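You operate a simulated robot arm through the tools that you are given. There is no shell and no other tool. Be economical: measure what you need, move in short steps, check, and stop when the job is done.

The job below is to be done with a simulated two-armed robot. You get a single attempt, and the scene is never put back.

## Task
Check the packed box with the probe: 5 C goes to SEND, anything else to REPACK.
Fine: probe down its port, one press of the meter key, probe back in the green socket before you slide the box over.

Only the result counts: the job must be done as asked and must still hold three seconds after the hand-in. Knocking over, shifting, dropping, spilling or breaking anything else fails it.

## Robot
Two 7-joint arms with two-finger grippers on one trunk, on a base that drives. Base frame: it is fixed to the floor where the robot stands at the start and does not move with it; the origin is under the middle of the robot, x ahead of it, y to its left, z up. Readings come in mm, degrees, newtons and seconds.
The left shoulder is at the start at [50, 216, 1246], the right one opposite. With the tool pointing down near the work surface each hand reaches from about 100 to 760 mm from the robot's upright axis, wherever it stands, measured 20 degrees to its own side. Places, roughly: inside of the green socket [500, -200, 800]; probe port [600, 700, 1000]. Payload 3.18 kg a hand.
The TCP of each hand is the grasp point between the finger pads, 30 mm short of the fingertips. In the tool frame z runs along the fingers and y along their closing line. The gripper opens to 144 mm. The gripper's body begins 103 mm behind the TCP.
Orientation is that of the tool frame in the base frame, as a unit quaternion [w, x, y, z]. With the fingers straight down and closing along the base's y, the tool's x points along the base's -x, its y along +y and its z along -z.

## Interface
- The arms move only by the tool apply_moves. It takes "left_plan", "right_plan" or both (then of equal length, played together; a hand with none holds still); each is a list of rows, each a list of 3 entries, a list of its own where there are three numbers: the shift along the tool's x, y, z in mm, then the turn, a rotation vector about the tool's x, y, z in degrees, then the closure, from 0 (fully open) to 1 (shut). In form: [[[dx, dy, dz], [wx, wy, wz], jaw], ...]. A call has 1 to 10 rows; each row is the pose to reach, as a shift and turn from the pose commanded when the call began, along the tool's axes at that moment. A row lasts 0.2 s, in which the tool goes at most 50 mm and 8.6 degrees; a call with a longer step from one row to the next is refused whole, and so is a gripper value outside its range. Where a pose cannot be reached the arm comes as near as it can. A force on the tool above 40 N (or 10 N above the force at the start of the call, whichever is more), or a blocked arm, ends the call early, and 0.2 s more pass. The fingers move at their own pace and stop on an object; they squeeze with about 43 N. The grip force told is the motor's: it shows also when the fingers shut on nothing. Time passes only in rows, and 0.2 s behind the last, so rows that repeat a pose let the fingers close. The reply holds the time, the measured pose of the TCP, the force on the tool along the base axes, the opening and the grip force, in the units named above and with some noise, with the torque about the TCP (base axes, N m) and any sound that the robot's microphone picked up, and new pictures: "show" is both (left out), scene, wrist or none (wrist: the cameras of the hands that moved).
- Cameras (640 x 400 px; columns grow to the right, rows downward): "scene" is now at [130.4, 15.2, 1456.3]; the picture's right is [0.15, -0.99, 0.00], its down [-0.38, -0.06, -0.92] and it looks along [0.91, 0.14, -0.38] (base axes); focal length 214 px, centre (320, 200). "left" rides on the left gripper at [76, -16, -143] in its tool frame; the picture's right is [0.21, 0.98, 0.00], its down [-0.84, 0.18, -0.51] and it looks along [-0.50, 0.11, 0.86] (tool axes); focal length 218 px, centre (320, 200). "right" rides on the right gripper at [76, 16, -143] in its tool frame; the picture's right is [-0.21, 0.98, 0.00], its down [-0.84, -0.18, -0.51] and it looks along [-0.50, -0.11, 0.86] (tool axes); focal length 218 px, centre (320, 200). There is no depth. A picture from a camera that has moved, and an enlarged one, comes with that camera's place and axes in the base frame and with its lens.
- raise_lower(by): slides the trunk up (or, below 0, down) by that many mm; the arms and the scene camera ride with it, the base frame stays. It gives what a move gives, with no picture.
- roll_base(legs): drives the robot by 1 to 6 legs, each [ahead, left, turn to the left] in mm, mm and degrees, along the robot's own axes; the way and the turn of a leg run together, so that a leg with both is an arc; at most 1500 mm and 180 degrees a leg. The arms and the cameras ride along, it lands a little off, and it stops where it bumps. It gives what a move gives, and a new picture of the scene camera.
- head_to(pan, tilt): turns the head with the scene camera to pan (to the left, within 80 degrees either way) and tilt (down, from -29 to 69), counted from straight ahead of the robot. It gives what a move gives, and a new picture of the scene camera.
- inspect(camera, box): a new picture of the part [left, top, right, bottom] of that camera's present view, enlarged. No time passes.
- sign_off(): hands the job in; it is judged then, once.

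Work in short steps. Places have to be worked out from the pictures, the camera data and where the tool is seen: move nearer, look again, correct. Check each grasp and each placing, and mend what went wrong. You have 120 turns and 260 pictures in all, those below and enlarged ones among them. Open the grippers and draw the arms clear of the work before you hand the job in, unless the task says otherwise; then end with one line.

The tools are called by a JSON object that holds its "op" and its "data". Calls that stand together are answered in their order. apply_moves: Moves the arms, as the interface text tells. Its arguments: {"type":"object","properties":{"left_plan":{"type":"array","items":{"type":"array"}},"right_plan":{"type":"array","items":{"type":"array"}},"show":{"type":"string","enum":["both","scene","wrist","none"]}},"required":[]} The other tools are called the same way: raise_lower (by) slides the trunk up or down; roll_base (legs) drives the base; head_to (pan, tilt) turns the head that bears the scene camera; inspect (camera, box) takes an enlarged picture of a part of a camera's view; sign_off () hands the job in.

At the start:

```text
t: 0.0
left_tool_pos: [501.8, 466.7, 1292.8]
left_orientation: [0.001, 0.001, 1.0, 0.001]
left_contact_force: [0.0, -0.3, -0.3]
left_torque: [0.0, 0.0, 0.03]
left_width: 144.1
left_gripper_force: 0.0
right_tool_pos: [341.2, 16.8, 1363.9]
right_orientation: [-0.001, 0.001, 1.0, 0.001]
right_contact_force: [0.3, -0.7, 0.3]
right_torque: [0.0, 0.01, -0.01]
right_width: 143.9
right_gripper_force: 0.1
trunk travel left (down, up): [-325.0, 44.0]
robot x, y, heading: [2.0, -3.1, 0.3]
head pan, tilt: [8.6, 22.6]
```

scene: 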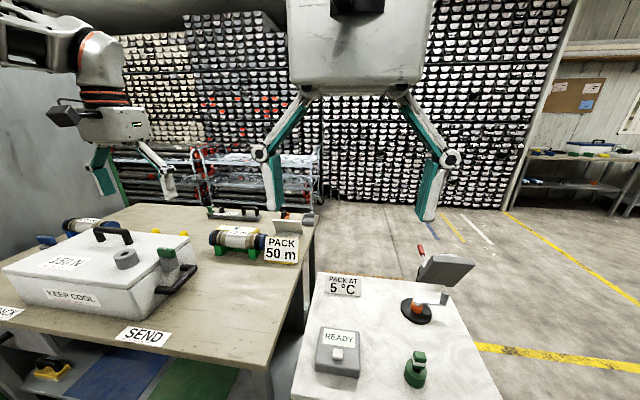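
right: 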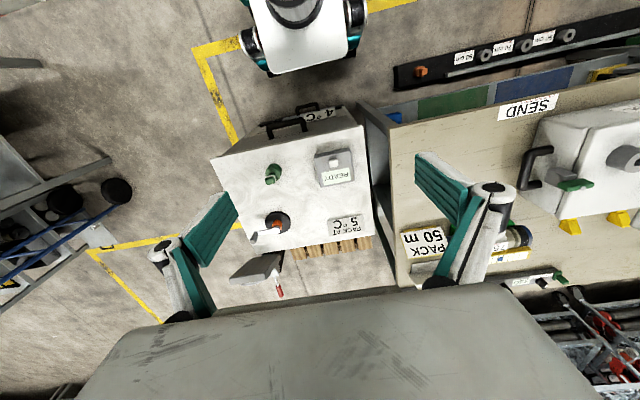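
left: 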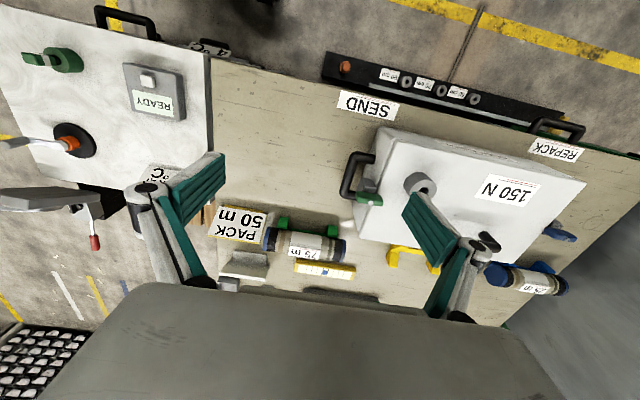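

I'll enlarge the small table and the box first to identify the probe, meter and labels.

{"op": "inspect", "data": {"camera": "scene", "box": [300, 240, 500, 400]}}

{"op": "inspect", "data": {"camera": "scene", "box": [0, 190, 320, 400]}}

{"op": "inspect", "data": {"camera": "left", "box": [320, 40, 600, 300]}}

{"op": "inspect", "data": {"camera": "right", "box": [200, 90, 400, 310]}}

```text
2.50 times, centred on (400, 320) of scene
camera zoom: at [130.4, 15.2, 1456.3], right [0.15, -0.99, 0.0], down [-0.38, -0.06, -0.92], along [0.91, 0.14, -0.38], focal length 536 px, centre (120, -100)
```

zoom: 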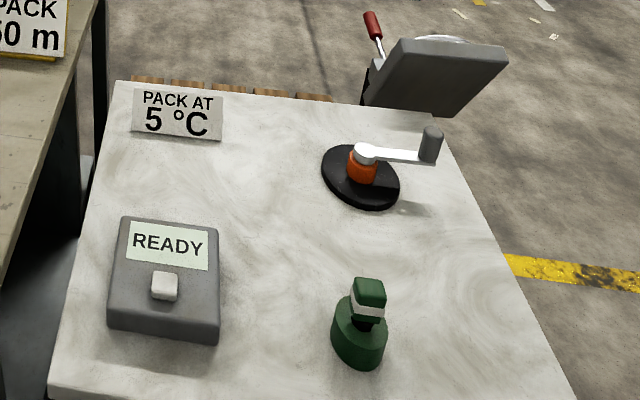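

```text
1.90 times, centred on (160, 295) of scene
camera zoom: at [130.4, 15.2, 1456.3], right [0.15, -0.99, 0.0], down [-0.38, -0.06, -0.92], along [0.91, 0.14, -0.38], focal length 408 px, centre (625, 19)
```

zoom: 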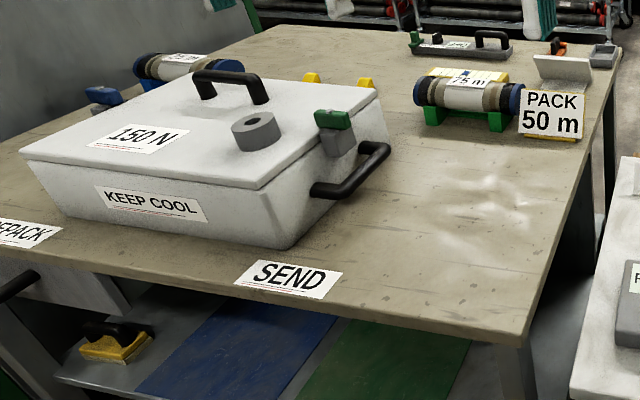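

```text
1.54 times, centred on (460, 170) of left
camera zoom: at [425.6, 450.3, 1434.8], right [-0.21, 0.98, 0.0], down [0.84, 0.18, 0.51], along [0.5, 0.11, -0.86], focal length 336 px, centre (105, 246)
```

zoom: 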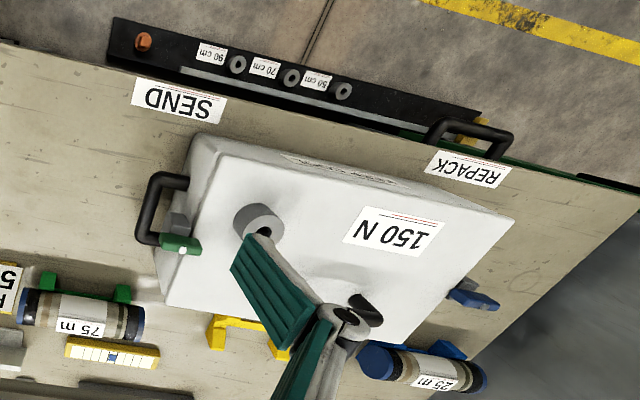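

```text
1.82 times, centred on (300, 200) of right
camera zoom: at [266.6, 31.9, 1506.7], right [0.21, 0.98, 0.0], down [0.84, -0.18, 0.51], along [0.5, -0.11, -0.86], focal length 397 px, centre (356, 200)
```

zoom: 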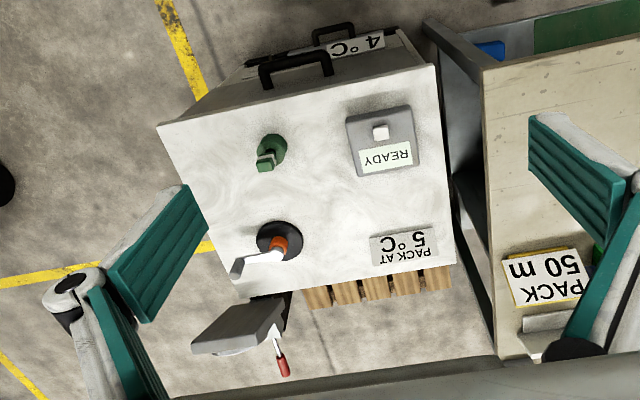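

The probe (green, white band) stands in its socket near [534,-190], the meter key is near [519,25], and the box port is near [575,690,1035]. The left hand can serve both probe and port if the base moves sideways, with the right hand free for the key, so I drive right first.

{"op": "roll_base", "data": {"legs": [[0, -350, 0]]}}

{"op": "head_to", "data": {"pan": 10, "tilt": 45}}

```text
t: 3.6
left_tool_pos: [499.8, 119.4, 1292.4]
left_orientation: [0.001, -0.003, 1.0, 0.0]
left_contact_force: [0.4, 0.0, -0.2]
left_torque: [0.02, 0.03, 0.0]
left_width: 144.1
left_gripper_force: 0.0
right_tool_pos: [343.7, -331.7, 1364.2]
right_orientation: [0.0, -0.002, 1.0, 0.001]
right_contact_force: [0.1, 0.9, 0.5]
right_torque: [-0.02, 0.0, -0.02]
right_width: 144.0
right_gripper_force: 0.0
trunk travel left (down, up): [-325.0, 44.0]
robot x, y, heading: [1.6, -351.0, 0.2]
head pan, tilt: [8.6, 22.6]
camera scene: at [131.3, -334.5, 1456.3], right [0.16, -0.99, 0.0], down [-0.38, -0.06, -0.92], along [0.91, 0.14, -0.38], focal length 214 px, centre (320, 200)
```

scene: 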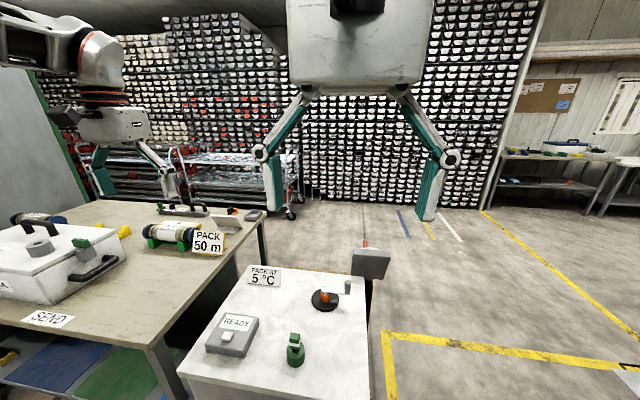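

```text
t: 4.5
left_tool_pos: [500.3, 119.6, 1292.9]
left_orientation: [0.001, -0.003, 1.0, 0.0]
left_contact_force: [0.3, -1.1, 0.5]
left_torque: [-0.03, -0.03, -0.01]
left_width: 143.9
left_gripper_force: 0.0
right_tool_pos: [342.9, -332.2, 1364.5]
right_orientation: [0.0, -0.001, 1.0, 0.001]
right_contact_force: [-0.3, 0.2, -0.3]
right_torque: [0.02, 0.01, 0.03]
right_width: 143.9
right_gripper_force: 0.2
trunk travel left (down, up): [-325.0, 44.0]
robot x, y, heading: [1.7, -349.1, 0.4]
head pan, tilt: [10.0, 45.0]
camera scene: at [119.7, -334.2, 1421.9], right [0.18, -0.98, 0.0], down [-0.7, -0.13, -0.71], along [0.7, 0.13, -0.71], focal length 214 px, centre (320, 200)
```

scene: 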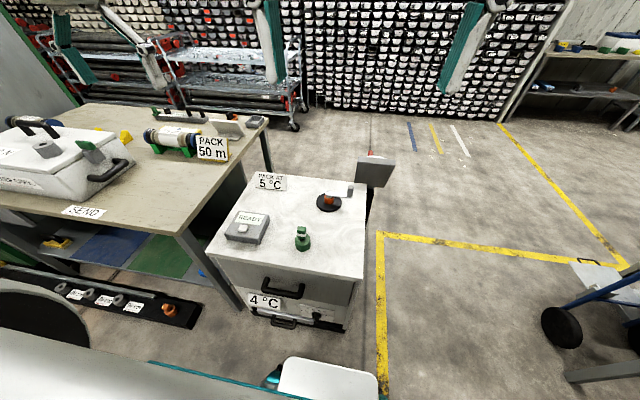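

Good clear view. I enlarge the probe and the meter to fix their places.

{"op": "inspect", "data": {"camera": "scene", "box": [200, 160, 400, 290]}}

{"op": "inspect", "data": {"camera": "scene", "box": [270, 210, 334, 260]}}

{"op": "inspect", "data": {"camera": "left", "box": [0, 0, 320, 250]}}

```text
3.08 times, centred on (300, 225) of scene
camera zoom: at [119.7, -334.2, 1421.9], right [0.18, -0.98, 0.0], down [-0.7, -0.13, -0.71], along [0.7, 0.13, -0.71], focal length 660 px, centre (382, 123)
```

zoom: 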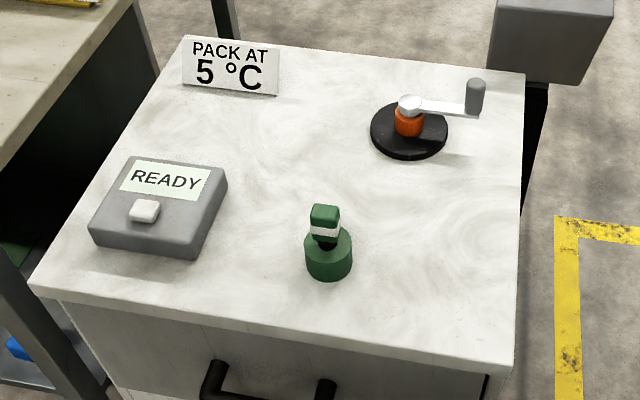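

```text
8.00 times, centred on (302, 235) of scene
camera zoom: at [119.7, -334.2, 1421.9], right [0.18, -0.98, 0.0], down [-0.7, -0.13, -0.71], along [0.7, 0.13, -0.71], focal length 1716 px, centre (464, -80)
```

zoom: 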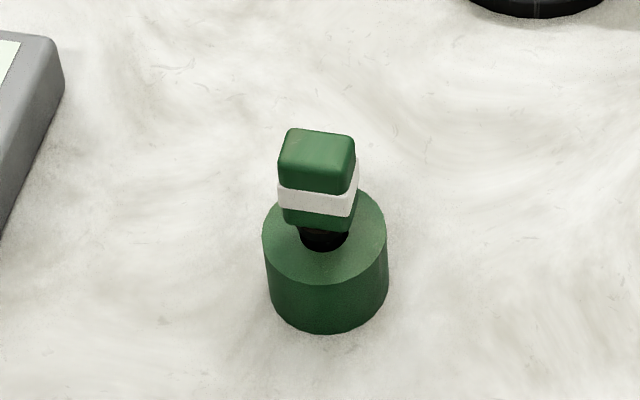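

```text
1.60 times, centred on (160, 125) of left
camera zoom: at [424.0, 102.4, 1434.8], right [-0.21, 0.98, 0.0], down [0.84, 0.18, 0.51], along [0.5, 0.11, -0.86], focal length 349 px, centre (576, 320)
```

zoom: 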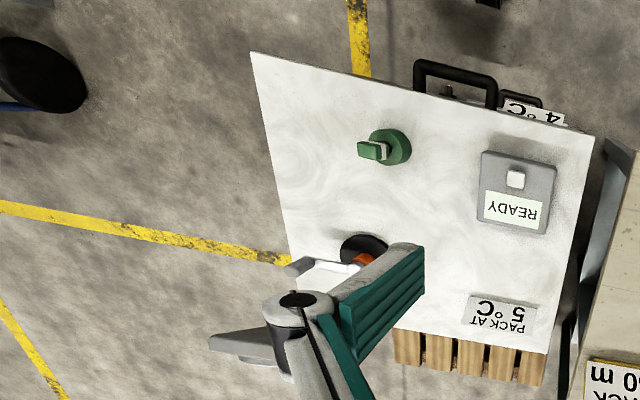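

Triangulating puts the handle top near [538,-195,848], the socket top near z 789 and the table near 738. I move the left hand above it to z≈1040 and look again.

{"op": "apply_moves", "data": {"left_plan": [[[-5, -40, 20], [0, 0, 0], 0.2], [[-9, -80, 46], [0, 0, 0], 0.3], [[-14, -118, 75], [0, 0, 0], 0.4], [[-18, -155, 105], [0, 0, 0], 0.4], [[-23, -192, 135], [0, 0, 0], 0.4], [[-28, -228, 165], [0, 0, 0], 0.4], [[-32, -264, 195], [0, 0, 0], 0.4], [[-36, -295, 225], [0, 0, 0], 0.4], [[-38, -315, 250], [0, 0, 0], 0.4], [[-38, -315, 250], [0, 0, 0], 0.4]]}}

```text
t: 6.7
left_tool_pos: [622.6, 47.7, 1096.6]
left_orientation: [0.0, -0.001, 1.0, -0.003]
left_contact_force: [0.6, 0.1, -0.4]
left_torque: [0.0, -0.03, 0.01]
left_width: 86.4
left_gripper_force: 0.1
left hand out of reach, approached as far as the arm can: row 3, 4, 5, 6, 7, 8, 9, 10
right_tool_pos: [342.6, -330.9, 1363.0]
right_orientation: [0.0, -0.001, 1.0, 0.001]
right_contact_force: [-0.2, -0.9, 0.3]
right_torque: [0.02, -0.08, 0.01]
right_width: 144.1
right_gripper_force: 0.0
trunk travel left (down, up): [-325.0, 44.0]
robot x, y, heading: [-2.5, -350.2, 0.3]
head pan, tilt: [10.0, 45.0]
camera scene: at [119.4, -333.9, 1421.8], right [0.18, -0.98, 0.0], down [-0.7, -0.13, -0.71], along [0.7, 0.13, -0.71], focal length 214 px, centre (320, 200)
camera left: at [546.5, 32.6, 1238.4], right [-0.21, 0.98, 0.0], down [0.84, 0.18, 0.5], along [0.49, 0.1, -0.86], focal length 218 px, centre (320, 200)
```

scene: 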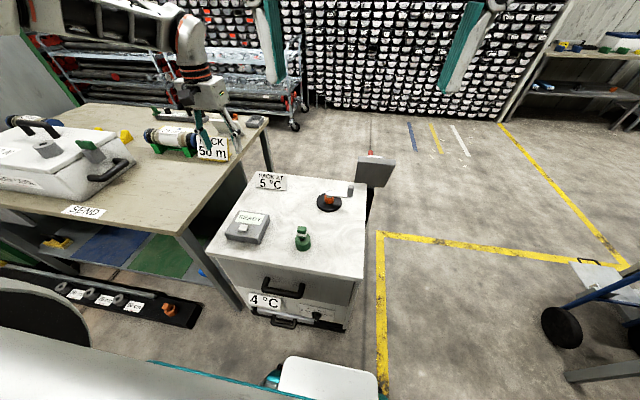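
left: 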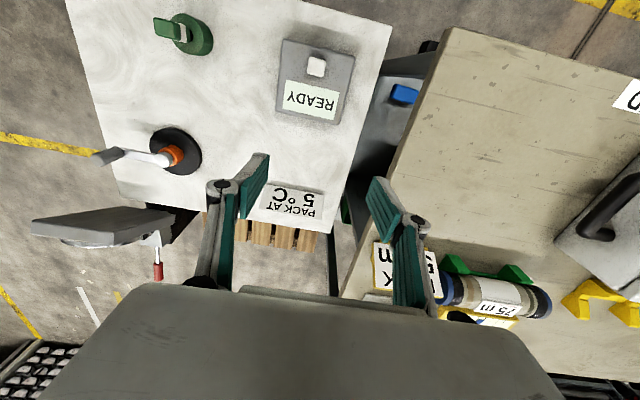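

The left arm hit a joint limit when coming inwards at height. From here I bring it lower and closer first, a small test shift, without pictures.

{"op": "apply_moves", "data": {"left_plan": [[[15, 0, 20], [0, 0, 0], 0.4], [[30, 0, 45], [0, 0, 0], 0.4], [[45, 0, 70], [0, 0, 0], 0.4], [[60, 0, 95], [0, 0, 0], 0.4]], "show": "none"}}

```text
t: 7.7
left_tool_pos: [562.5, 94.9, 1012.5]
left_orientation: [-0.005, 0.005, 1.0, -0.013]
left_contact_force: [0.1, -0.1, -0.5]
left_torque: [0.0, -0.02, -0.01]
left_width: 86.3
left_gripper_force: 0.1
left hand out of reach, approached as far as the arm can: row 1, 2, 3, 4
right_tool_pos: [342.6, -330.9, 1364.9]
right_orientation: [0.0, -0.001, 1.0, 0.001]
right_contact_force: [0.0, 0.8, 0.1]
right_torque: [0.02, -0.01, 0.0]
right_width: 143.9
right_gripper_force: 0.1
trunk travel left (down, up): [-325.0, 44.0]
robot x, y, heading: [2.8, -351.3, 0.3]
head pan, tilt: [10.0, 45.0]
```

The inward limit stays with this configuration, but the hand sits well outward of its shoulder. Driving 300 mm further right puts it right over the probe.

{"op": "roll_base", "data": {"legs": [[0, -295, 0]]}}

{"op": "apply_moves", "data": {"left_plan": [[[0, 0, 0], [0, 0, 0], 0.4]], "show": "wrist"}}

```text
t: 10.9
left_tool_pos: [565.9, -203.2, 1011.7]
left_orientation: [-0.006, 0.005, 1.0, -0.013]
left_contact_force: [0.4, 0.0, -0.5]
left_torque: [0.03, 0.01, -0.03]
left_width: 86.4
left_gripper_force: 0.1
right_tool_pos: [344.7, -629.6, 1364.7]
right_orientation: [0.0, -0.003, 1.0, 0.001]
right_contact_force: [0.5, -0.4, 0.3]
right_torque: [0.01, 0.0, 0.02]
right_width: 143.8
right_gripper_force: 0.0
trunk travel left (down, up): [-325.0, 44.0]
robot x, y, heading: [4.1, -649.8, 0.3]
head pan, tilt: [10.0, 45.0]
camera scene: at [121.5, -631.7, 1421.8], right [0.18, -0.98, 0.0], down [-0.7, -0.13, -0.71], along [0.7, 0.13, -0.71], focal length 214 px, centre (320, 200)
```

scene: 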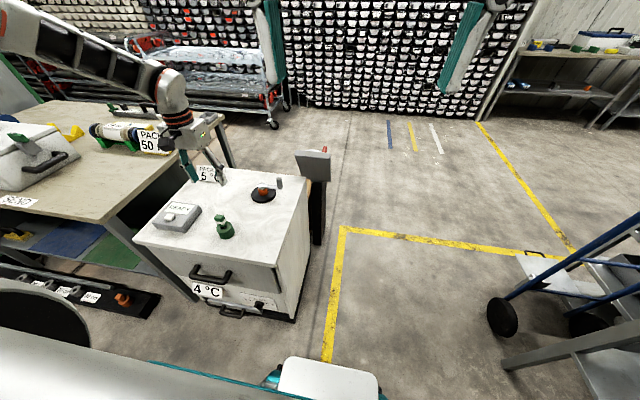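

```text
t: 11.3
left_tool_pos: [564.7, -201.9, 1011.1]
left_orientation: [-0.007, 0.004, 1.0, -0.012]
left_contact_force: [-0.9, -0.2, 0.4]
left_torque: [0.0, -0.02, 0.0]
left_width: 86.4
left_gripper_force: 0.1
right_tool_pos: [345.7, -628.4, 1363.7]
right_orientation: [-0.001, -0.003, 1.0, 0.001]
right_contact_force: [0.1, -0.2, -0.3]
right_torque: [0.0, 0.0, 0.0]
right_width: 144.0
right_gripper_force: 0.0
trunk travel left (down, up): [-325.0, 44.0]
robot x, y, heading: [1.3, -646.9, 0.4]
head pan, tilt: [10.0, 45.0]
camera left: at [490.1, -214.7, 1154.9], right [-0.2, 0.98, -0.02], down [0.85, 0.18, 0.49], along [0.49, 0.08, -0.87], focal length 218 px, centre (320, 200)
```

left: 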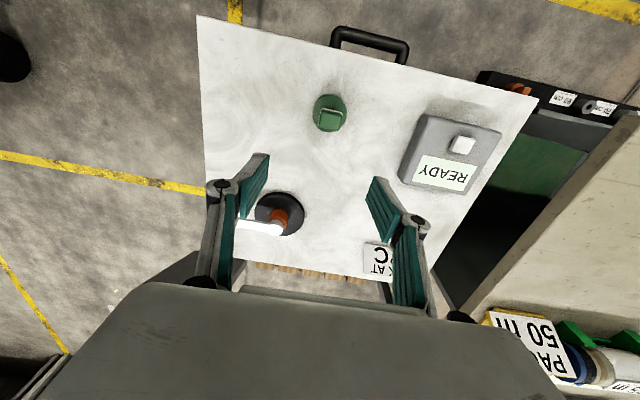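

I'm nearly over the probe; enlarge it to get its exact place and yaw.

{"op": "inspect", "data": {"camera": "left", "box": [290, 80, 370, 140]}}

```text
6.67 times, centred on (330, 110) of left
camera zoom: at [490.1, -214.7, 1154.9], right [-0.2, 0.98, -0.02], down [0.85, 0.18, 0.49], along [0.49, 0.08, -0.87], focal length 1455 px, centre (253, 800)
```

zoom: 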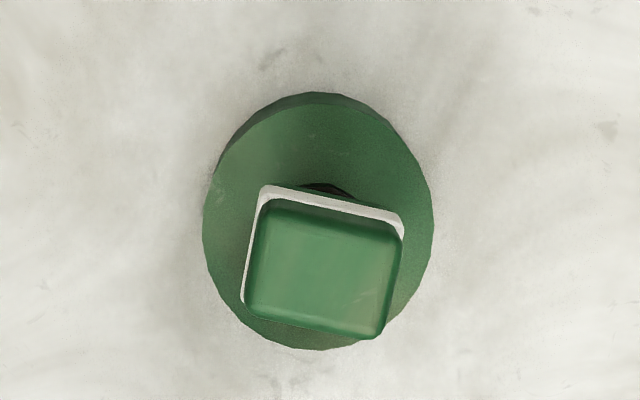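

The handle is centred near [539.5,-196] with its faces square to the base axes. I descend to z≈900 and center over it.

{"op": "apply_moves", "data": {"left_plan": [[[6, 1, 25], [0, 0, 0], 0.5], [[12, 3, 50], [0, 0, 0], 0.5], [[18, 5, 80], [0, 0, 0], 0.5], [[25, 6, 111], [0, 0, 0], 0.5], [[25, 6, 111], [0, 0, 0], 0.5]]}}

```text
t: 12.5
left_tool_pos: [542.1, -181.2, 903.0]
left_orientation: [-0.007, 0.007, 1.0, -0.017]
left_contact_force: [-0.2, 1.0, 0.8]
left_torque: [0.02, 0.03, 0.01]
left_width: 72.0
left_gripper_force: 0.1
left hand out of reach, approached as far as the arm can: row 1, 2, 3, 4, 5
right_tool_pos: [343.6, -629.1, 1363.7]
right_orientation: [0.0, -0.003, 1.0, 0.001]
right_contact_force: [0.3, 0.6, 0.5]
right_torque: [0.01, 0.02, 0.0]
right_width: 143.9
right_gripper_force: 0.0
trunk travel left (down, up): [-325.0, 44.0]
robot x, y, heading: [1.0, -651.2, 0.4]
head pan, tilt: [10.0, 45.0]
camera scene: at [121.1, -631.9, 1421.9], right [0.18, -0.98, 0.0], down [-0.7, -0.13, -0.71], along [0.7, 0.13, -0.71], focal length 214 px, centre (320, 200)
camera left: at [467.9, -190.9, 1046.4], right [-0.2, 0.98, -0.03], down [0.85, 0.19, 0.49], along [0.48, 0.07, -0.87], focal length 218 px, centre (320, 200)
```

scene: 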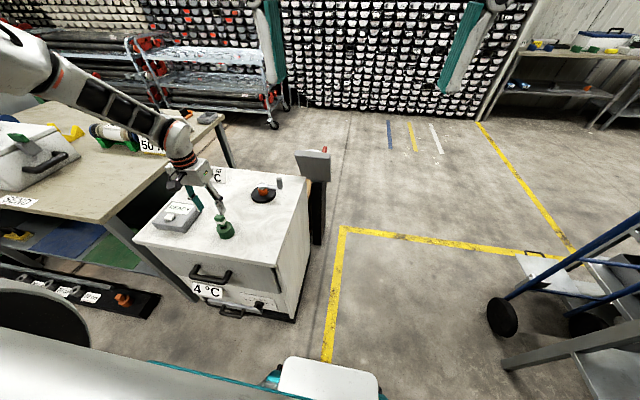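
left: 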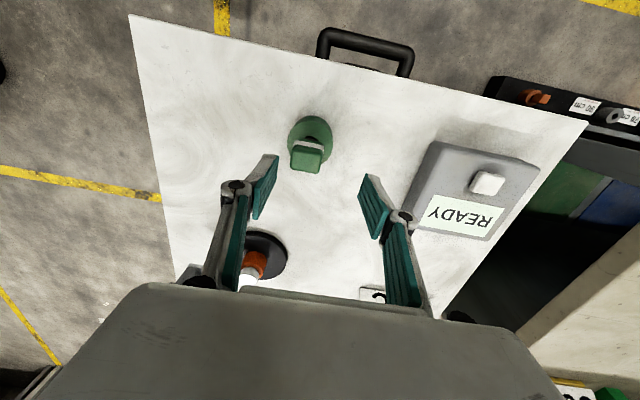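

The arm is still at a limit and 15 mm short sideways. I test whether a tool yaw frees it, staying at this safe height.

{"op": "apply_moves", "data": {"left_plan": [[[0, -2, 0], [0, 0, 8], 0.5], [[0, -5, 0], [0, 0, 16], 0.5], [[0, -10, 0], [0, 0, 24], 0.5], [[0, -15, 0], [0, 0, 30], 0.5], [[0, -15, 0], [0, 0, 30], 0.5]], "show": "none"}}

```text
t: 13.7
left_tool_pos: [543.3, -196.3, 903.8]
left_orientation: [-0.002, 0.263, 0.965, -0.013]
left_contact_force: [0.2, -0.2, 0.4]
left_torque: [0.01, -0.04, 0.01]
left_width: 71.9
left_gripper_force: 0.0
right_tool_pos: [344.6, -627.4, 1364.6]
right_orientation: [0.0, -0.003, 1.0, 0.001]
right_contact_force: [0.7, 0.2, -0.4]
right_torque: [-0.01, -0.02, -0.02]
right_width: 144.2
right_gripper_force: 0.0
trunk travel left (down, up): [-325.0, 44.0]
robot x, y, heading: [7.1, -645.9, 0.3]
head pan, tilt: [10.0, 45.0]
```

The yaw was the limiting joint. Since the handle is nearly square, I turn the hand on to 90° (closing along base x), removing the slight tilt too.

{"op": "apply_moves", "data": {"left_plan": [[[0, 0, 0], [-0.2, 0.1, 8], 0.5], [[0, 0, 0], [-0.4, 0.3, 16], 0.5], [[0, 0, 0], [-0.5, 0.4, 24], 0.5], [[0, 0, 0], [-0.7, 0.5, 32], 0.5], [[0, 0, 0], [-0.9, 0.6, 40], 0.5], [[0, 0, 0], [-1, 0.7, 48], 0.5], [[0, 0, 0], [-1.2, 0.8, 55], 0.5], [[0, 0, 0], [-1.3, 0.9, 59.6], 0.5], [[0, 0, 0], [-1.3, 0.9, 59.6], 0.5]]}}

```text
t: 15.7
left_tool_pos: [543.5, -196.8, 904.4]
left_orientation: [0.0, 0.708, 0.706, 0.0]
left_contact_force: [-0.1, 0.2, 0.5]
left_torque: [0.01, -0.03, 0.02]
left_width: 72.1
left_gripper_force: 0.1
right_tool_pos: [345.7, -627.6, 1364.2]
right_orientation: [-0.002, -0.003, 1.0, 0.001]
right_contact_force: [0.5, -0.2, 0.0]
right_torque: [-0.03, 0.01, 0.0]
right_width: 143.9
right_gripper_force: 0.1
trunk travel left (down, up): [-325.0, 44.0]
robot x, y, heading: [0.6, -647.5, 0.4]
head pan, tilt: [10.0, 45.0]
camera scene: at [121.5, -631.5, 1421.8], right [0.18, -0.98, 0.0], down [-0.7, -0.13, -0.71], along [0.7, 0.13, -0.71], focal length 214 px, centre (320, 200)
camera left: at [527.6, -120.2, 1045.9], right [0.98, 0.21, 0.0], down [0.18, -0.84, 0.51], along [0.1, -0.5, -0.86], focal length 218 px, centre (320, 200)
```

scene: 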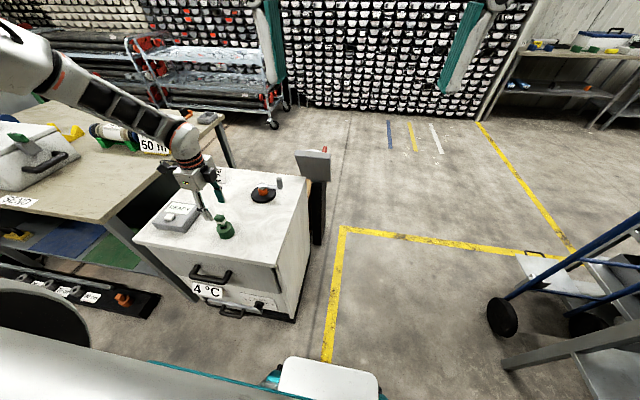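
left: 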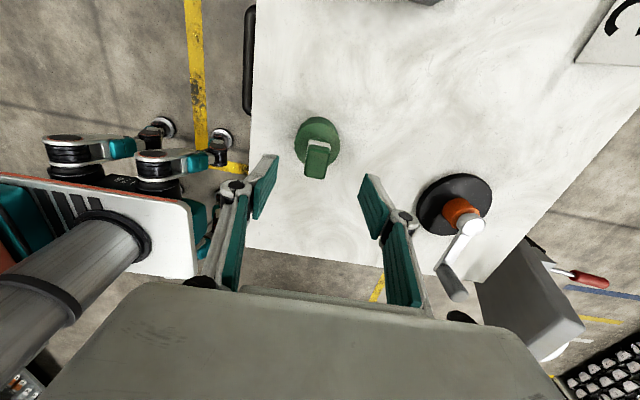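

The handle centre now reads about [539,-194]; I shift 4 mm and descend to TCP z≈830, jaws still open.

{"op": "apply_moves", "data": {"left_plan": [[[1, -4.5, 15], [0, 0, 0], 0.5], [[1, -4.5, 35], [0, 0, 0], 0.5], [[1, -4.5, 55], [0, 0, 0], 0.5], [[1, -4.5, 74], [0, 0, 0], 0.5], [[1, -4.5, 74], [0, 0, 0], 0.5]], "show": "wrist"}}

{"op": "inspect", "data": {"camera": "scene", "box": [170, 180, 270, 250]}}

```text
t: 16.9
left_tool_pos: [539.6, -197.2, 829.7]
left_orientation: [0.0, 0.708, 0.707, 0.0]
left_contact_force: [-0.3, -0.1, 0.2]
left_torque: [-0.02, -0.03, 0.06]
left_width: 72.0
left_gripper_force: 0.1
right_tool_pos: [345.9, -628.5, 1364.2]
right_orientation: [0.0, -0.003, 1.0, 0.001]
right_contact_force: [0.1, 0.1, 0.0]
right_torque: [-0.01, -0.03, 0.0]
right_width: 144.1
right_gripper_force: 0.1
trunk travel left (down, up): [-325.0, 44.0]
robot x, y, heading: [3.8, -646.2, 0.2]
head pan, tilt: [10.0, 45.0]
camera left: at [523.2, -120.5, 971.5], right [0.98, 0.21, 0.0], down [0.18, -0.84, 0.51], along [0.11, -0.5, -0.86], focal length 218 px, centre (320, 200)
```

left: 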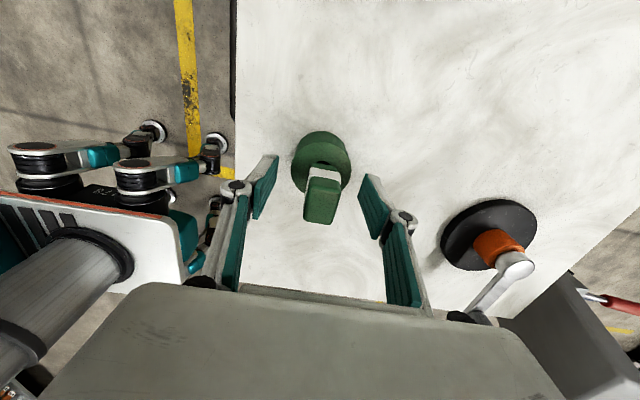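

```text
5.71 times, centred on (220, 215) of scene
camera zoom: at [121.2, -631.7, 1421.9], right [0.18, -0.98, 0.0], down [-0.7, -0.13, -0.71], along [0.7, 0.13, -0.71], focal length 1226 px, centre (891, 114)
```

zoom: 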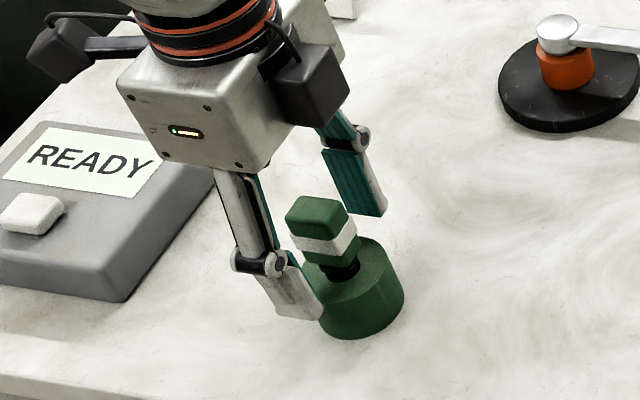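

The fingers straddle the handle, with the TCP about 4 mm off in y. I nudge +4 and close.

{"op": "apply_moves", "data": {"left_plan": [[[4, 0, 0], [0, 0, 0], 0.5], [[4, 0, 0], [0, 0, 0], 0.7], [[4, 0, 0], [0, 0, 0], 1], [[4, 0, 0], [0, 0, 0], 1], [[4, 0, 0], [0, 0, 0], 1], [[4, 0, 0], [0, 0, 0], 1]], "show": "wrist"}}

```text
t: 18.3
left_tool_pos: [539.5, -191.5, 829.3]
left_orientation: [0.0, 0.707, 0.707, 0.0]
left_contact_force: [0.1, 0.5, 0.0]
left_torque: [-0.04, -0.03, -0.06]
left_width: 20.5
left_gripper_force: 43.1
right_tool_pos: [345.1, -628.5, 1364.0]
right_orientation: [-0.001, -0.003, 1.0, 0.0]
right_contact_force: [-0.4, 0.2, -0.6]
right_torque: [0.01, -0.02, -0.02]
right_width: 144.0
right_gripper_force: 0.0
trunk travel left (down, up): [-325.0, 44.0]
robot x, y, heading: [-0.8, -649.1, 0.7]
head pan, tilt: [10.0, 45.0]
camera left: at [523.3, -116.1, 971.4], right [0.98, 0.21, 0.0], down [0.18, -0.84, 0.51], along [0.1, -0.5, -0.86], focal length 218 px, centre (320, 200)
```

left: 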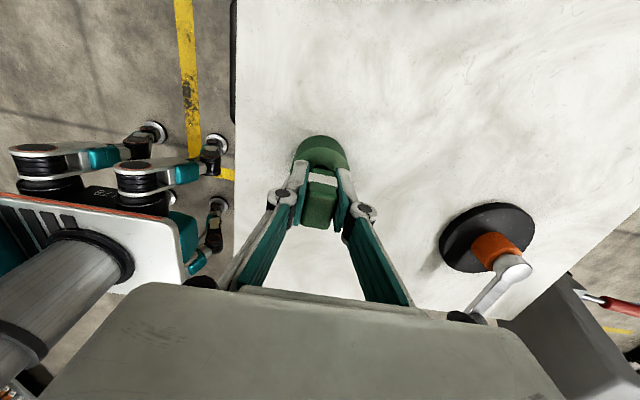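

Gripped at 20.5 mm. I lift straight up in small steps and look at the whole probe.

{"op": "apply_moves", "data": {"left_plan": [[[0, 0, -10], [0, 0, 0], 1], [[0, 0, -30], [0, 0, 0], 1], [[0, 0, -50], [0, 0, 0], 1], [[0, 0, -75], [0, 0, 0], 1], [[0, 0, -105], [0, 0, 0], 1], [[0, 0, -140], [0, 0, 0], 1], [[0, 0, -180], [0, 0, 0], 1], [[0, 0, -220], [0, 0, 0], 1], [[0, 0, -220], [0, 0, 0], 1]], "show": "wrist"}}

{"op": "inspect", "data": {"camera": "scene", "box": [130, 100, 290, 250]}}

```text
t: 20.3
left_tool_pos: [539.7, -189.9, 1048.7]
left_orientation: [0.0, 0.708, 0.706, -0.001]
left_contact_force: [0.5, 1.0, -0.4]
left_torque: [0.01, 0.02, 0.03]
left_width: 20.5
left_gripper_force: 43.1
right_tool_pos: [344.9, -627.9, 1363.6]
right_orientation: [-0.001, -0.003, 1.0, 0.002]
right_contact_force: [-0.1, -0.2, 0.6]
right_torque: [0.0, 0.01, 0.02]
right_width: 143.7
right_gripper_force: 0.0
trunk travel left (down, up): [-325.0, 44.0]
robot x, y, heading: [-2.0, -645.3, 0.2]
head pan, tilt: [10.0, 45.0]
camera left: at [522.7, -113.2, 1191.6], right [0.98, 0.21, 0.0], down [0.18, -0.84, 0.51], along [0.1, -0.5, -0.86], focal length 218 px, centre (320, 200)
```

left: 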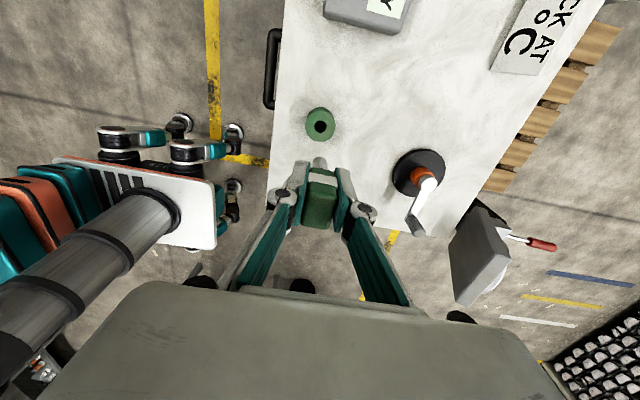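

```text
2.67 times, centred on (210, 175) of scene
camera zoom: at [122.1, -631.2, 1421.7], right [0.18, -0.98, 0.0], down [-0.7, -0.13, -0.71], along [0.7, 0.13, -0.71], focal length 572 px, centre (613, 267)
```

zoom: 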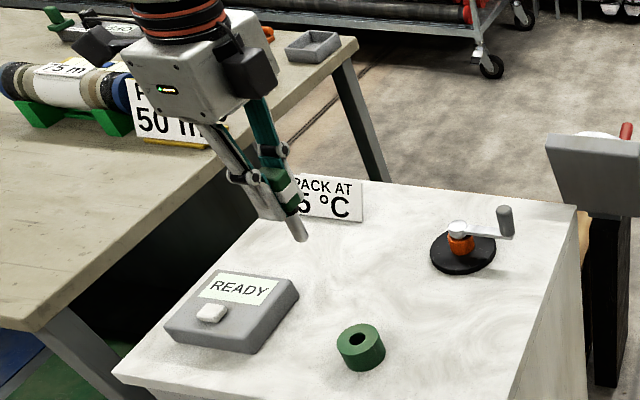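

The probe is out: a short stub about 73 mm below the TCP. I raise it more, then drive left to y≈-50 and look toward the box and floor before going further.

{"op": "apply_moves", "data": {"left_plan": [[[0, 0, -45], [0, 0, 0], 1], [[0, 0, -90], [0, 0, 0], 1], [[0, 0, -130], [0, 0, 0], 1], [[0, 0, -170], [0, 0, 0], 1], [[0, 0, -170], [0, 0, 0], 1]], "show": "none"}}

{"op": "roll_base", "data": {"legs": [[0, 600, 0]]}}

{"op": "head_to", "data": {"pan": 45, "tilt": 55}}

```text
t: 21.5
left_tool_pos: [539.3, -190.2, 1216.1]
left_orientation: [0.0, 0.708, 0.707, -0.002]
left_contact_force: [-0.1, -0.4, -1.1]
left_torque: [0.01, -0.04, 0.0]
left_width: 20.7
left_gripper_force: 42.5
right_tool_pos: [345.4, -627.0, 1364.4]
right_orientation: [-0.001, -0.002, 1.0, 0.001]
right_contact_force: [0.6, 1.1, 0.3]
right_torque: [0.0, -0.01, 0.03]
right_width: 144.2
right_gripper_force: 0.1
trunk travel left (down, up): [-325.0, 44.0]
robot x, y, heading: [1.4, -646.1, 0.6]
head pan, tilt: [10.0, 45.0]
```

```text
t: 27.2
left_tool_pos: [541.6, 403.9, 1217.2]
left_orientation: [0.001, 0.712, 0.703, 0.001]
left_contact_force: [0.6, 1.3, 0.1]
left_torque: [0.01, -0.02, 0.03]
left_width: 20.7
left_gripper_force: 43.4
right_tool_pos: [345.2, -32.9, 1363.2]
right_orientation: [-0.001, 0.003, 1.0, 0.0]
right_contact_force: [0.2, -0.4, 0.5]
right_torque: [0.0, 0.02, 0.0]
right_width: 144.2
right_gripper_force: 0.1
trunk travel left (down, up): [-325.0, 44.0]
robot x, y, heading: [2.1, -50.4, -0.0]
head pan, tilt: [10.0, 45.0]
camera scene: at [121.1, -33.4, 1421.8], right [0.17, -0.99, 0.0], down [-0.7, -0.12, -0.71], along [0.7, 0.12, -0.71], focal length 214 px, centre (320, 200)
```

scene: 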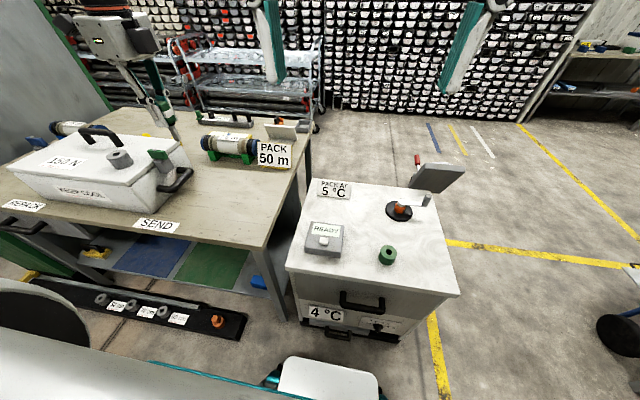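

```text
t: 28.2
left_tool_pos: [542.6, 402.3, 1216.6]
left_orientation: [0.0, 0.711, 0.703, 0.0]
left_contact_force: [1.1, 0.1, -0.2]
left_torque: [0.03, 0.01, 0.01]
left_width: 20.4
left_gripper_force: 43.8
right_tool_pos: [345.6, -33.1, 1363.3]
right_orientation: [-0.001, 0.002, 1.0, 0.001]
right_contact_force: [0.4, -0.1, -0.3]
right_torque: [0.0, 0.0, -0.01]
right_width: 144.1
right_gripper_force: 0.1
trunk travel left (down, up): [-325.0, 44.0]
robot x, y, heading: [5.1, -47.6, 0.0]
head pan, tilt: [45.0, 55.0]
camera scene: at [92.2, 3.4, 1408.4], right [0.7, -0.71, 0.0], down [-0.58, -0.58, -0.57], along [0.41, 0.4, -0.82], focal length 214 px, centre (320, 200)
```

scene: 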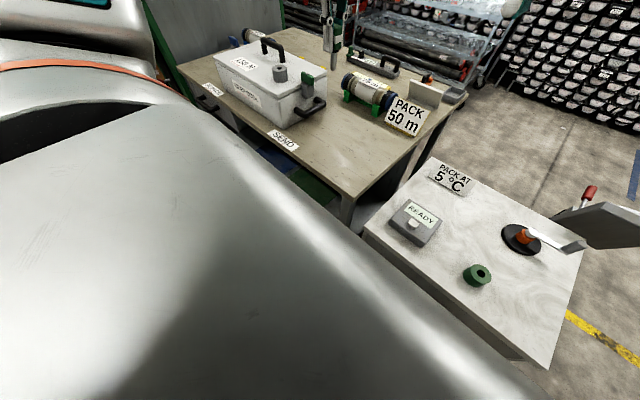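

The floor rail sits at x≈380, clear of the base front. I bring the left hand 100 mm inboard and a bit up, then drive 350 mm left, slightly back.

{"op": "apply_moves", "data": {"left_plan": [[[-35, 0, -5], [0, 0, 0], 1], [[-70, 0, -10], [0, 0, 0], 1], [[-100, 0, -15], [0, 0, 0], 1], [[-100, 0, -15], [0, 0, 0], 1]], "show": "none"}}

{"op": "roll_base", "data": {"legs": [[-15, 350, 0]]}}

{"op": "apply_moves", "data": {"left_plan": [[[0, 0, 0], [0, 0, 0], 1]], "show": "wrist"}}

```text
t: 29.2
left_tool_pos: [540.7, 305.6, 1232.7]
left_orientation: [-0.001, 0.711, 0.703, 0.0]
left_contact_force: [0.1, 1.0, 0.0]
left_torque: [-0.01, -0.03, -0.02]
left_width: 20.4
left_gripper_force: 42.5
right_tool_pos: [344.5, -32.7, 1363.5]
right_orientation: [0.0, 0.003, 1.0, 0.001]
right_contact_force: [-0.7, -0.6, 0.4]
right_torque: [0.0, -0.01, 0.02]
right_width: 144.0
right_gripper_force: 0.1
trunk travel left (down, up): [-325.0, 44.0]
robot x, y, heading: [3.1, -45.0, -0.2]
head pan, tilt: [45.0, 55.0]
```

```text
t: 32.9
left_tool_pos: [528.6, 656.1, 1231.2]
left_orientation: [-0.001, 0.712, 0.702, 0.001]
left_contact_force: [-0.2, -0.6, -0.7]
left_torque: [-0.03, -0.03, 0.02]
left_width: 20.5
left_gripper_force: 43.2
right_tool_pos: [331.7, 316.1, 1365.0]
right_orientation: [-0.001, 0.003, 1.0, 0.0]
right_contact_force: [-0.4, -0.9, -0.8]
right_torque: [0.01, -0.01, 0.0]
right_width: 143.8
right_gripper_force: 0.0
trunk travel left (down, up): [-325.0, 44.0]
robot x, y, heading: [-12.6, 302.7, -0.3]
head pan, tilt: [45.0, 55.0]
camera scene: at [78.7, 353.8, 1408.4], right [0.7, -0.71, 0.0], down [-0.58, -0.58, -0.57], along [0.41, 0.4, -0.82], focal length 214 px, centre (320, 200)
```

scene: 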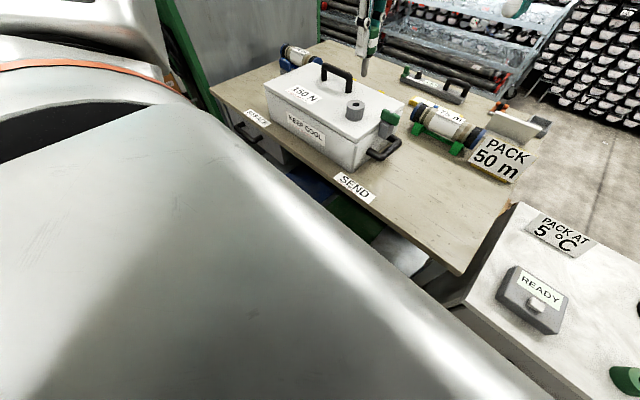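

```text
t: 33.3
left_tool_pos: [528.5, 655.5, 1232.4]
left_orientation: [0.0, 0.712, 0.702, 0.0]
left_contact_force: [-0.1, 0.1, 0.0]
left_torque: [0.08, -0.02, 0.0]
left_width: 20.4
left_gripper_force: 43.1
right_tool_pos: [330.2, 316.4, 1364.3]
right_orientation: [0.0, 0.003, 1.0, 0.001]
right_contact_force: [-0.4, 0.5, 0.1]
right_torque: [0.01, -0.01, 0.06]
right_width: 144.0
right_gripper_force: 0.1
trunk travel left (down, up): [-325.0, 44.0]
robot x, y, heading: [-8.2, 303.9, -0.4]
head pan, tilt: [45.0, 55.0]
camera left: at [513.4, 731.9, 1375.2], right [0.98, 0.19, 0.0], down [0.17, -0.84, 0.51], along [0.1, -0.5, -0.86], focal length 218 px, centre (320, 200)
```

left: 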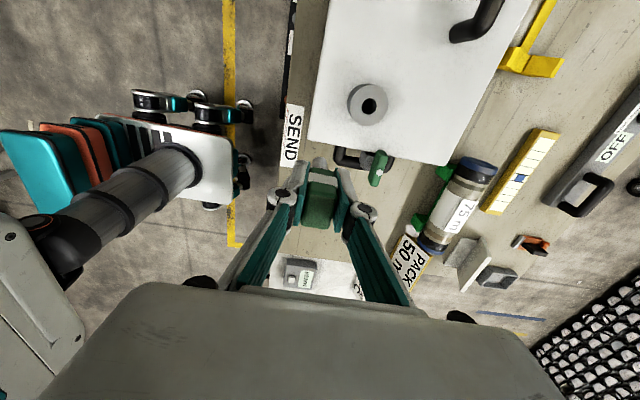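

Port ≈ [592,705,1037]. I enlarge the wrist view to see the probe stub's offset from the TCP and the ring hole.

{"op": "inspect", "data": {"camera": "left", "box": [280, 70, 420, 240]}}

{"op": "inspect", "data": {"camera": "scene", "box": [250, 20, 450, 200]}}

```text
2.35 times, centred on (350, 155) of left
camera zoom: at [513.4, 731.9, 1375.2], right [0.98, 0.19, 0.0], down [0.17, -0.84, 0.51], along [0.1, -0.5, -0.86], focal length 514 px, centre (249, 306)
```

zoom: 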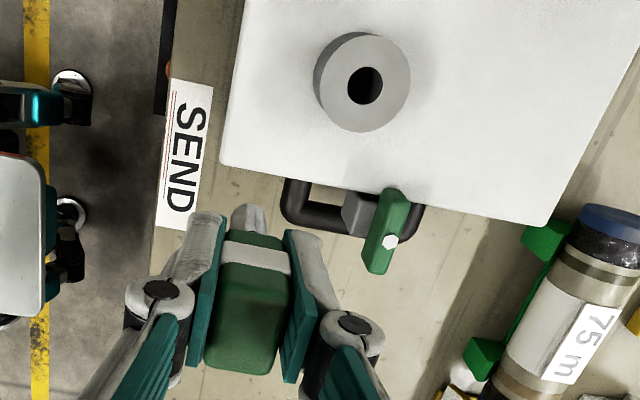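

```text
2.22 times, centred on (350, 110) of scene
camera zoom: at [78.7, 353.5, 1408.4], right [0.7, -0.71, 0.0], down [-0.58, -0.58, -0.57], along [0.41, 0.4, -0.82], focal length 477 px, centre (253, 400)
```

zoom: 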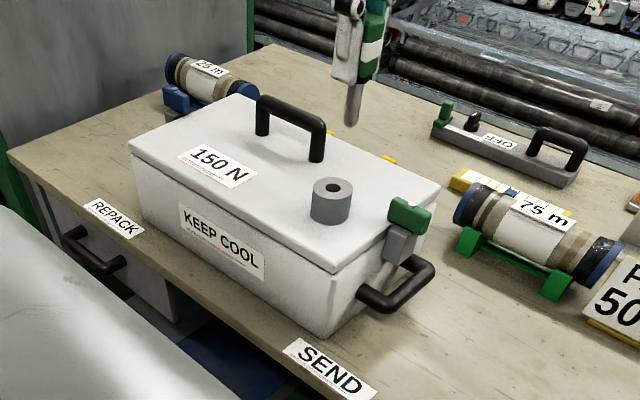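

Hole ≈ [592.7,701.6], stub tip offset about (+2,-3) mm from TCP. I move over the port to TCP z≈1150 and re-measure.

{"op": "apply_moves", "data": {"left_plan": [[[15, 20, 0], [0, 0, 0], 1], [[30, 40, 0], [0, 0, 0], 1], [[49, 62, 10], [0, 0, 0], 1], [[49, 62, 40], [0, 0, 0], 1], [[49, 62, 70], [0, 0, 0], 1], [[49, 62, 82], [0, 0, 0], 1], [[49, 62, 82], [0, 0, 0], 1]], "show": "none"}}

{"op": "inspect", "data": {"camera": "left", "box": [260, 80, 400, 240]}}

{"op": "inspect", "data": {"camera": "scene", "box": [310, 20, 410, 130]}}

```text
t: 34.9
left_tool_pos: [591.6, 703.0, 1150.7]
left_orientation: [0.001, 0.712, 0.702, 0.0]
left_contact_force: [-0.4, 0.5, 0.1]
left_torque: [0.0, 0.04, 0.02]
left_width: 20.7
left_gripper_force: 43.4
right_tool_pos: [331.6, 316.8, 1364.9]
right_orientation: [-0.001, 0.003, 1.0, 0.001]
right_contact_force: [-0.9, -0.7, -0.7]
right_torque: [0.01, 0.0, -0.03]
right_width: 143.8
right_gripper_force: 0.0
trunk travel left (down, up): [-325.0, 44.0]
robot x, y, heading: [-13.0, 301.0, -0.4]
head pan, tilt: [45.0, 55.0]
```

```text
2.50 times, centred on (330, 160) of left
camera zoom: at [575.9, 780.2, 1292.3], right [0.98, 0.19, 0.0], down [0.17, -0.84, 0.51], along [0.1, -0.5, -0.86], focal length 546 px, centre (295, 300)
```

zoom: 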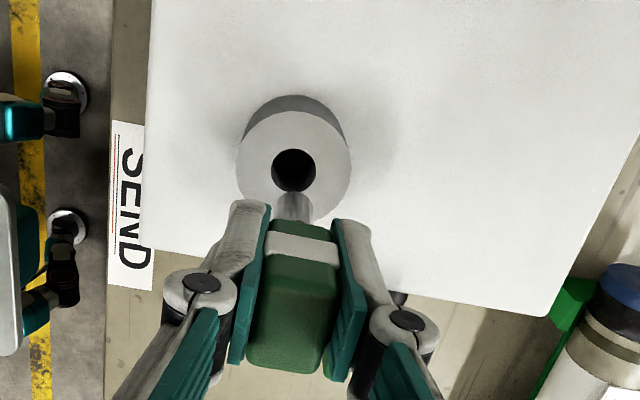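

```text
3.64 times, centred on (360, 75) of scene
camera zoom: at [78.7, 353.6, 1408.4], right [0.7, -0.71, 0.0], down [-0.58, -0.58, -0.57], along [0.41, 0.4, -0.82], focal length 780 px, centre (174, 654)
```

zoom: 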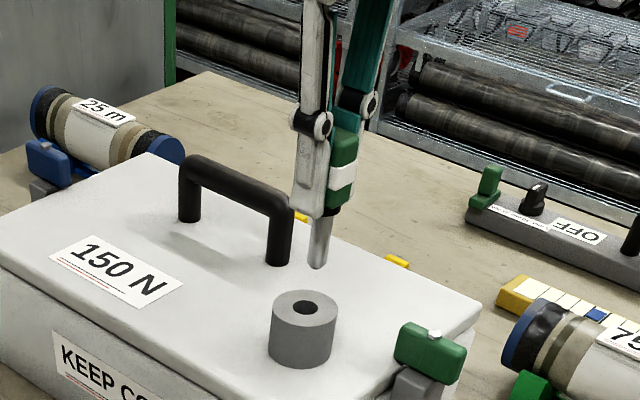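

Both cameras suggest shifting roughly (-3,+4) mm. I apply it, lower 30 mm so the tip is just above the ring, and check again.

{"op": "apply_moves", "data": {"left_plan": [[[4, -3, 0], [0, 0, 0], 1], [[4, -3, 15], [0, 0, 0], 1], [[4, -3, 28], [0, 0, 0], 1], [[4, -3, 28], [0, 0, 0], 1]], "show": "none"}}

{"op": "inspect", "data": {"camera": "left", "box": [290, 110, 350, 190]}}

{"op": "inspect", "data": {"camera": "scene", "box": [330, 70, 380, 120]}}

```text
t: 35.9
left_tool_pos: [587.5, 707.5, 1122.2]
left_orientation: [0.0, 0.712, 0.702, 0.0]
left_contact_force: [0.3, 0.2, -1.3]
left_torque: [0.03, -0.03, 0.0]
left_width: 20.4
left_gripper_force: 43.3
right_tool_pos: [330.1, 316.6, 1363.7]
right_orientation: [-0.001, 0.004, 1.0, 0.0]
right_contact_force: [0.3, 0.5, 1.2]
right_torque: [0.01, 0.0, -0.03]
right_width: 143.9
right_gripper_force: 0.1
trunk travel left (down, up): [-325.0, 44.0]
robot x, y, heading: [-12.5, 300.9, -0.6]
head pan, tilt: [45.0, 55.0]
```

```text
5.00 times, centred on (320, 150) of left
camera zoom: at [572.6, 784.3, 1263.8], right [0.98, 0.19, 0.0], down [0.17, -0.84, 0.51], along [0.1, -0.5, -0.86], focal length 1091 px, centre (320, 450)
```

zoom: 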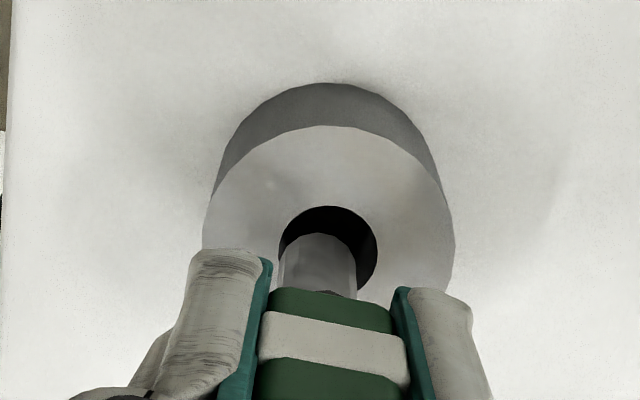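

```text
8.00 times, centred on (355, 95) of scene
camera zoom: at [78.6, 353.6, 1408.4], right [0.7, -0.71, 0.0], down [-0.58, -0.58, -0.57], along [0.41, 0.4, -0.82], focal length 1716 px, centre (40, 1040)
```

zoom: 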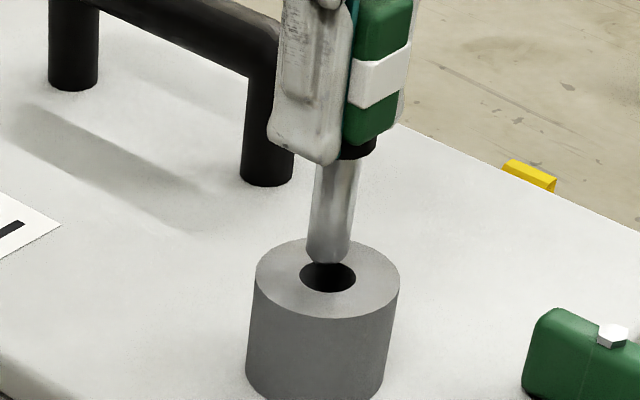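

Clearances look right; a (+2,+1) mm trim is best. I lower in steps toward TCP z≈1085.

{"op": "apply_moves", "data": {"left_plan": [[[1, 2, 0], [0, 0, 0], 1], [[1, 2, 10], [0, 0, 0], 1], [[1, 2, 18], [0, 0, 0], 1], [[1, 2, 26], [0, 0, 0], 1], [[1, 2, 26], [0, 0, 0], 1]], "show": "none"}}

{"op": "inspect", "data": {"camera": "scene", "box": [330, 70, 380, 120]}}

{"op": "inspect", "data": {"camera": "left", "box": [290, 110, 350, 190]}}

```text
t: 37.1
left_tool_pos: [589.4, 708.6, 1097.1]
left_orientation: [0.001, 0.712, 0.702, 0.0]
left_contact_force: [0.2, 0.1, -0.8]
left_torque: [0.03, 0.01, 0.01]
left_width: 20.3
left_gripper_force: 43.1
right_tool_pos: [331.0, 317.1, 1363.9]
right_orientation: [0.0, 0.004, 1.0, 0.001]
right_contact_force: [-0.3, -1.5, -0.1]
right_torque: [0.03, 0.0, 0.01]
right_width: 144.1
right_gripper_force: 0.0
trunk travel left (down, up): [-325.0, 44.0]
robot x, y, heading: [-16.7, 303.5, -0.4]
head pan, tilt: [45.0, 55.0]
```

```text
8.00 times, centred on (355, 95) of scene
camera zoom: at [78.6, 353.6, 1408.4], right [0.7, -0.71, 0.0], down [-0.58, -0.58, -0.57], along [0.41, 0.4, -0.82], focal length 1716 px, centre (40, 1040)
```

zoom: 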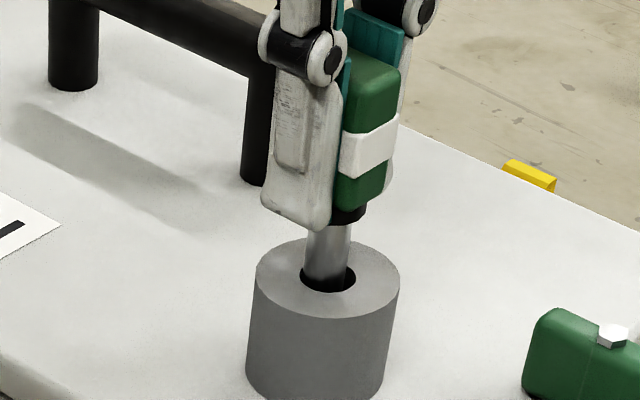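

```text
5.00 times, centred on (320, 150) of left
camera zoom: at [574.3, 785.3, 1239.0], right [0.98, 0.19, 0.0], down [0.17, -0.84, 0.51], along [0.1, -0.5, -0.86], focal length 1091 px, centre (320, 450)
```

zoom: 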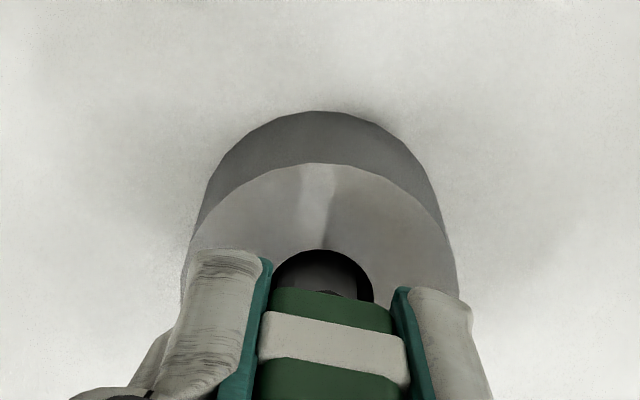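

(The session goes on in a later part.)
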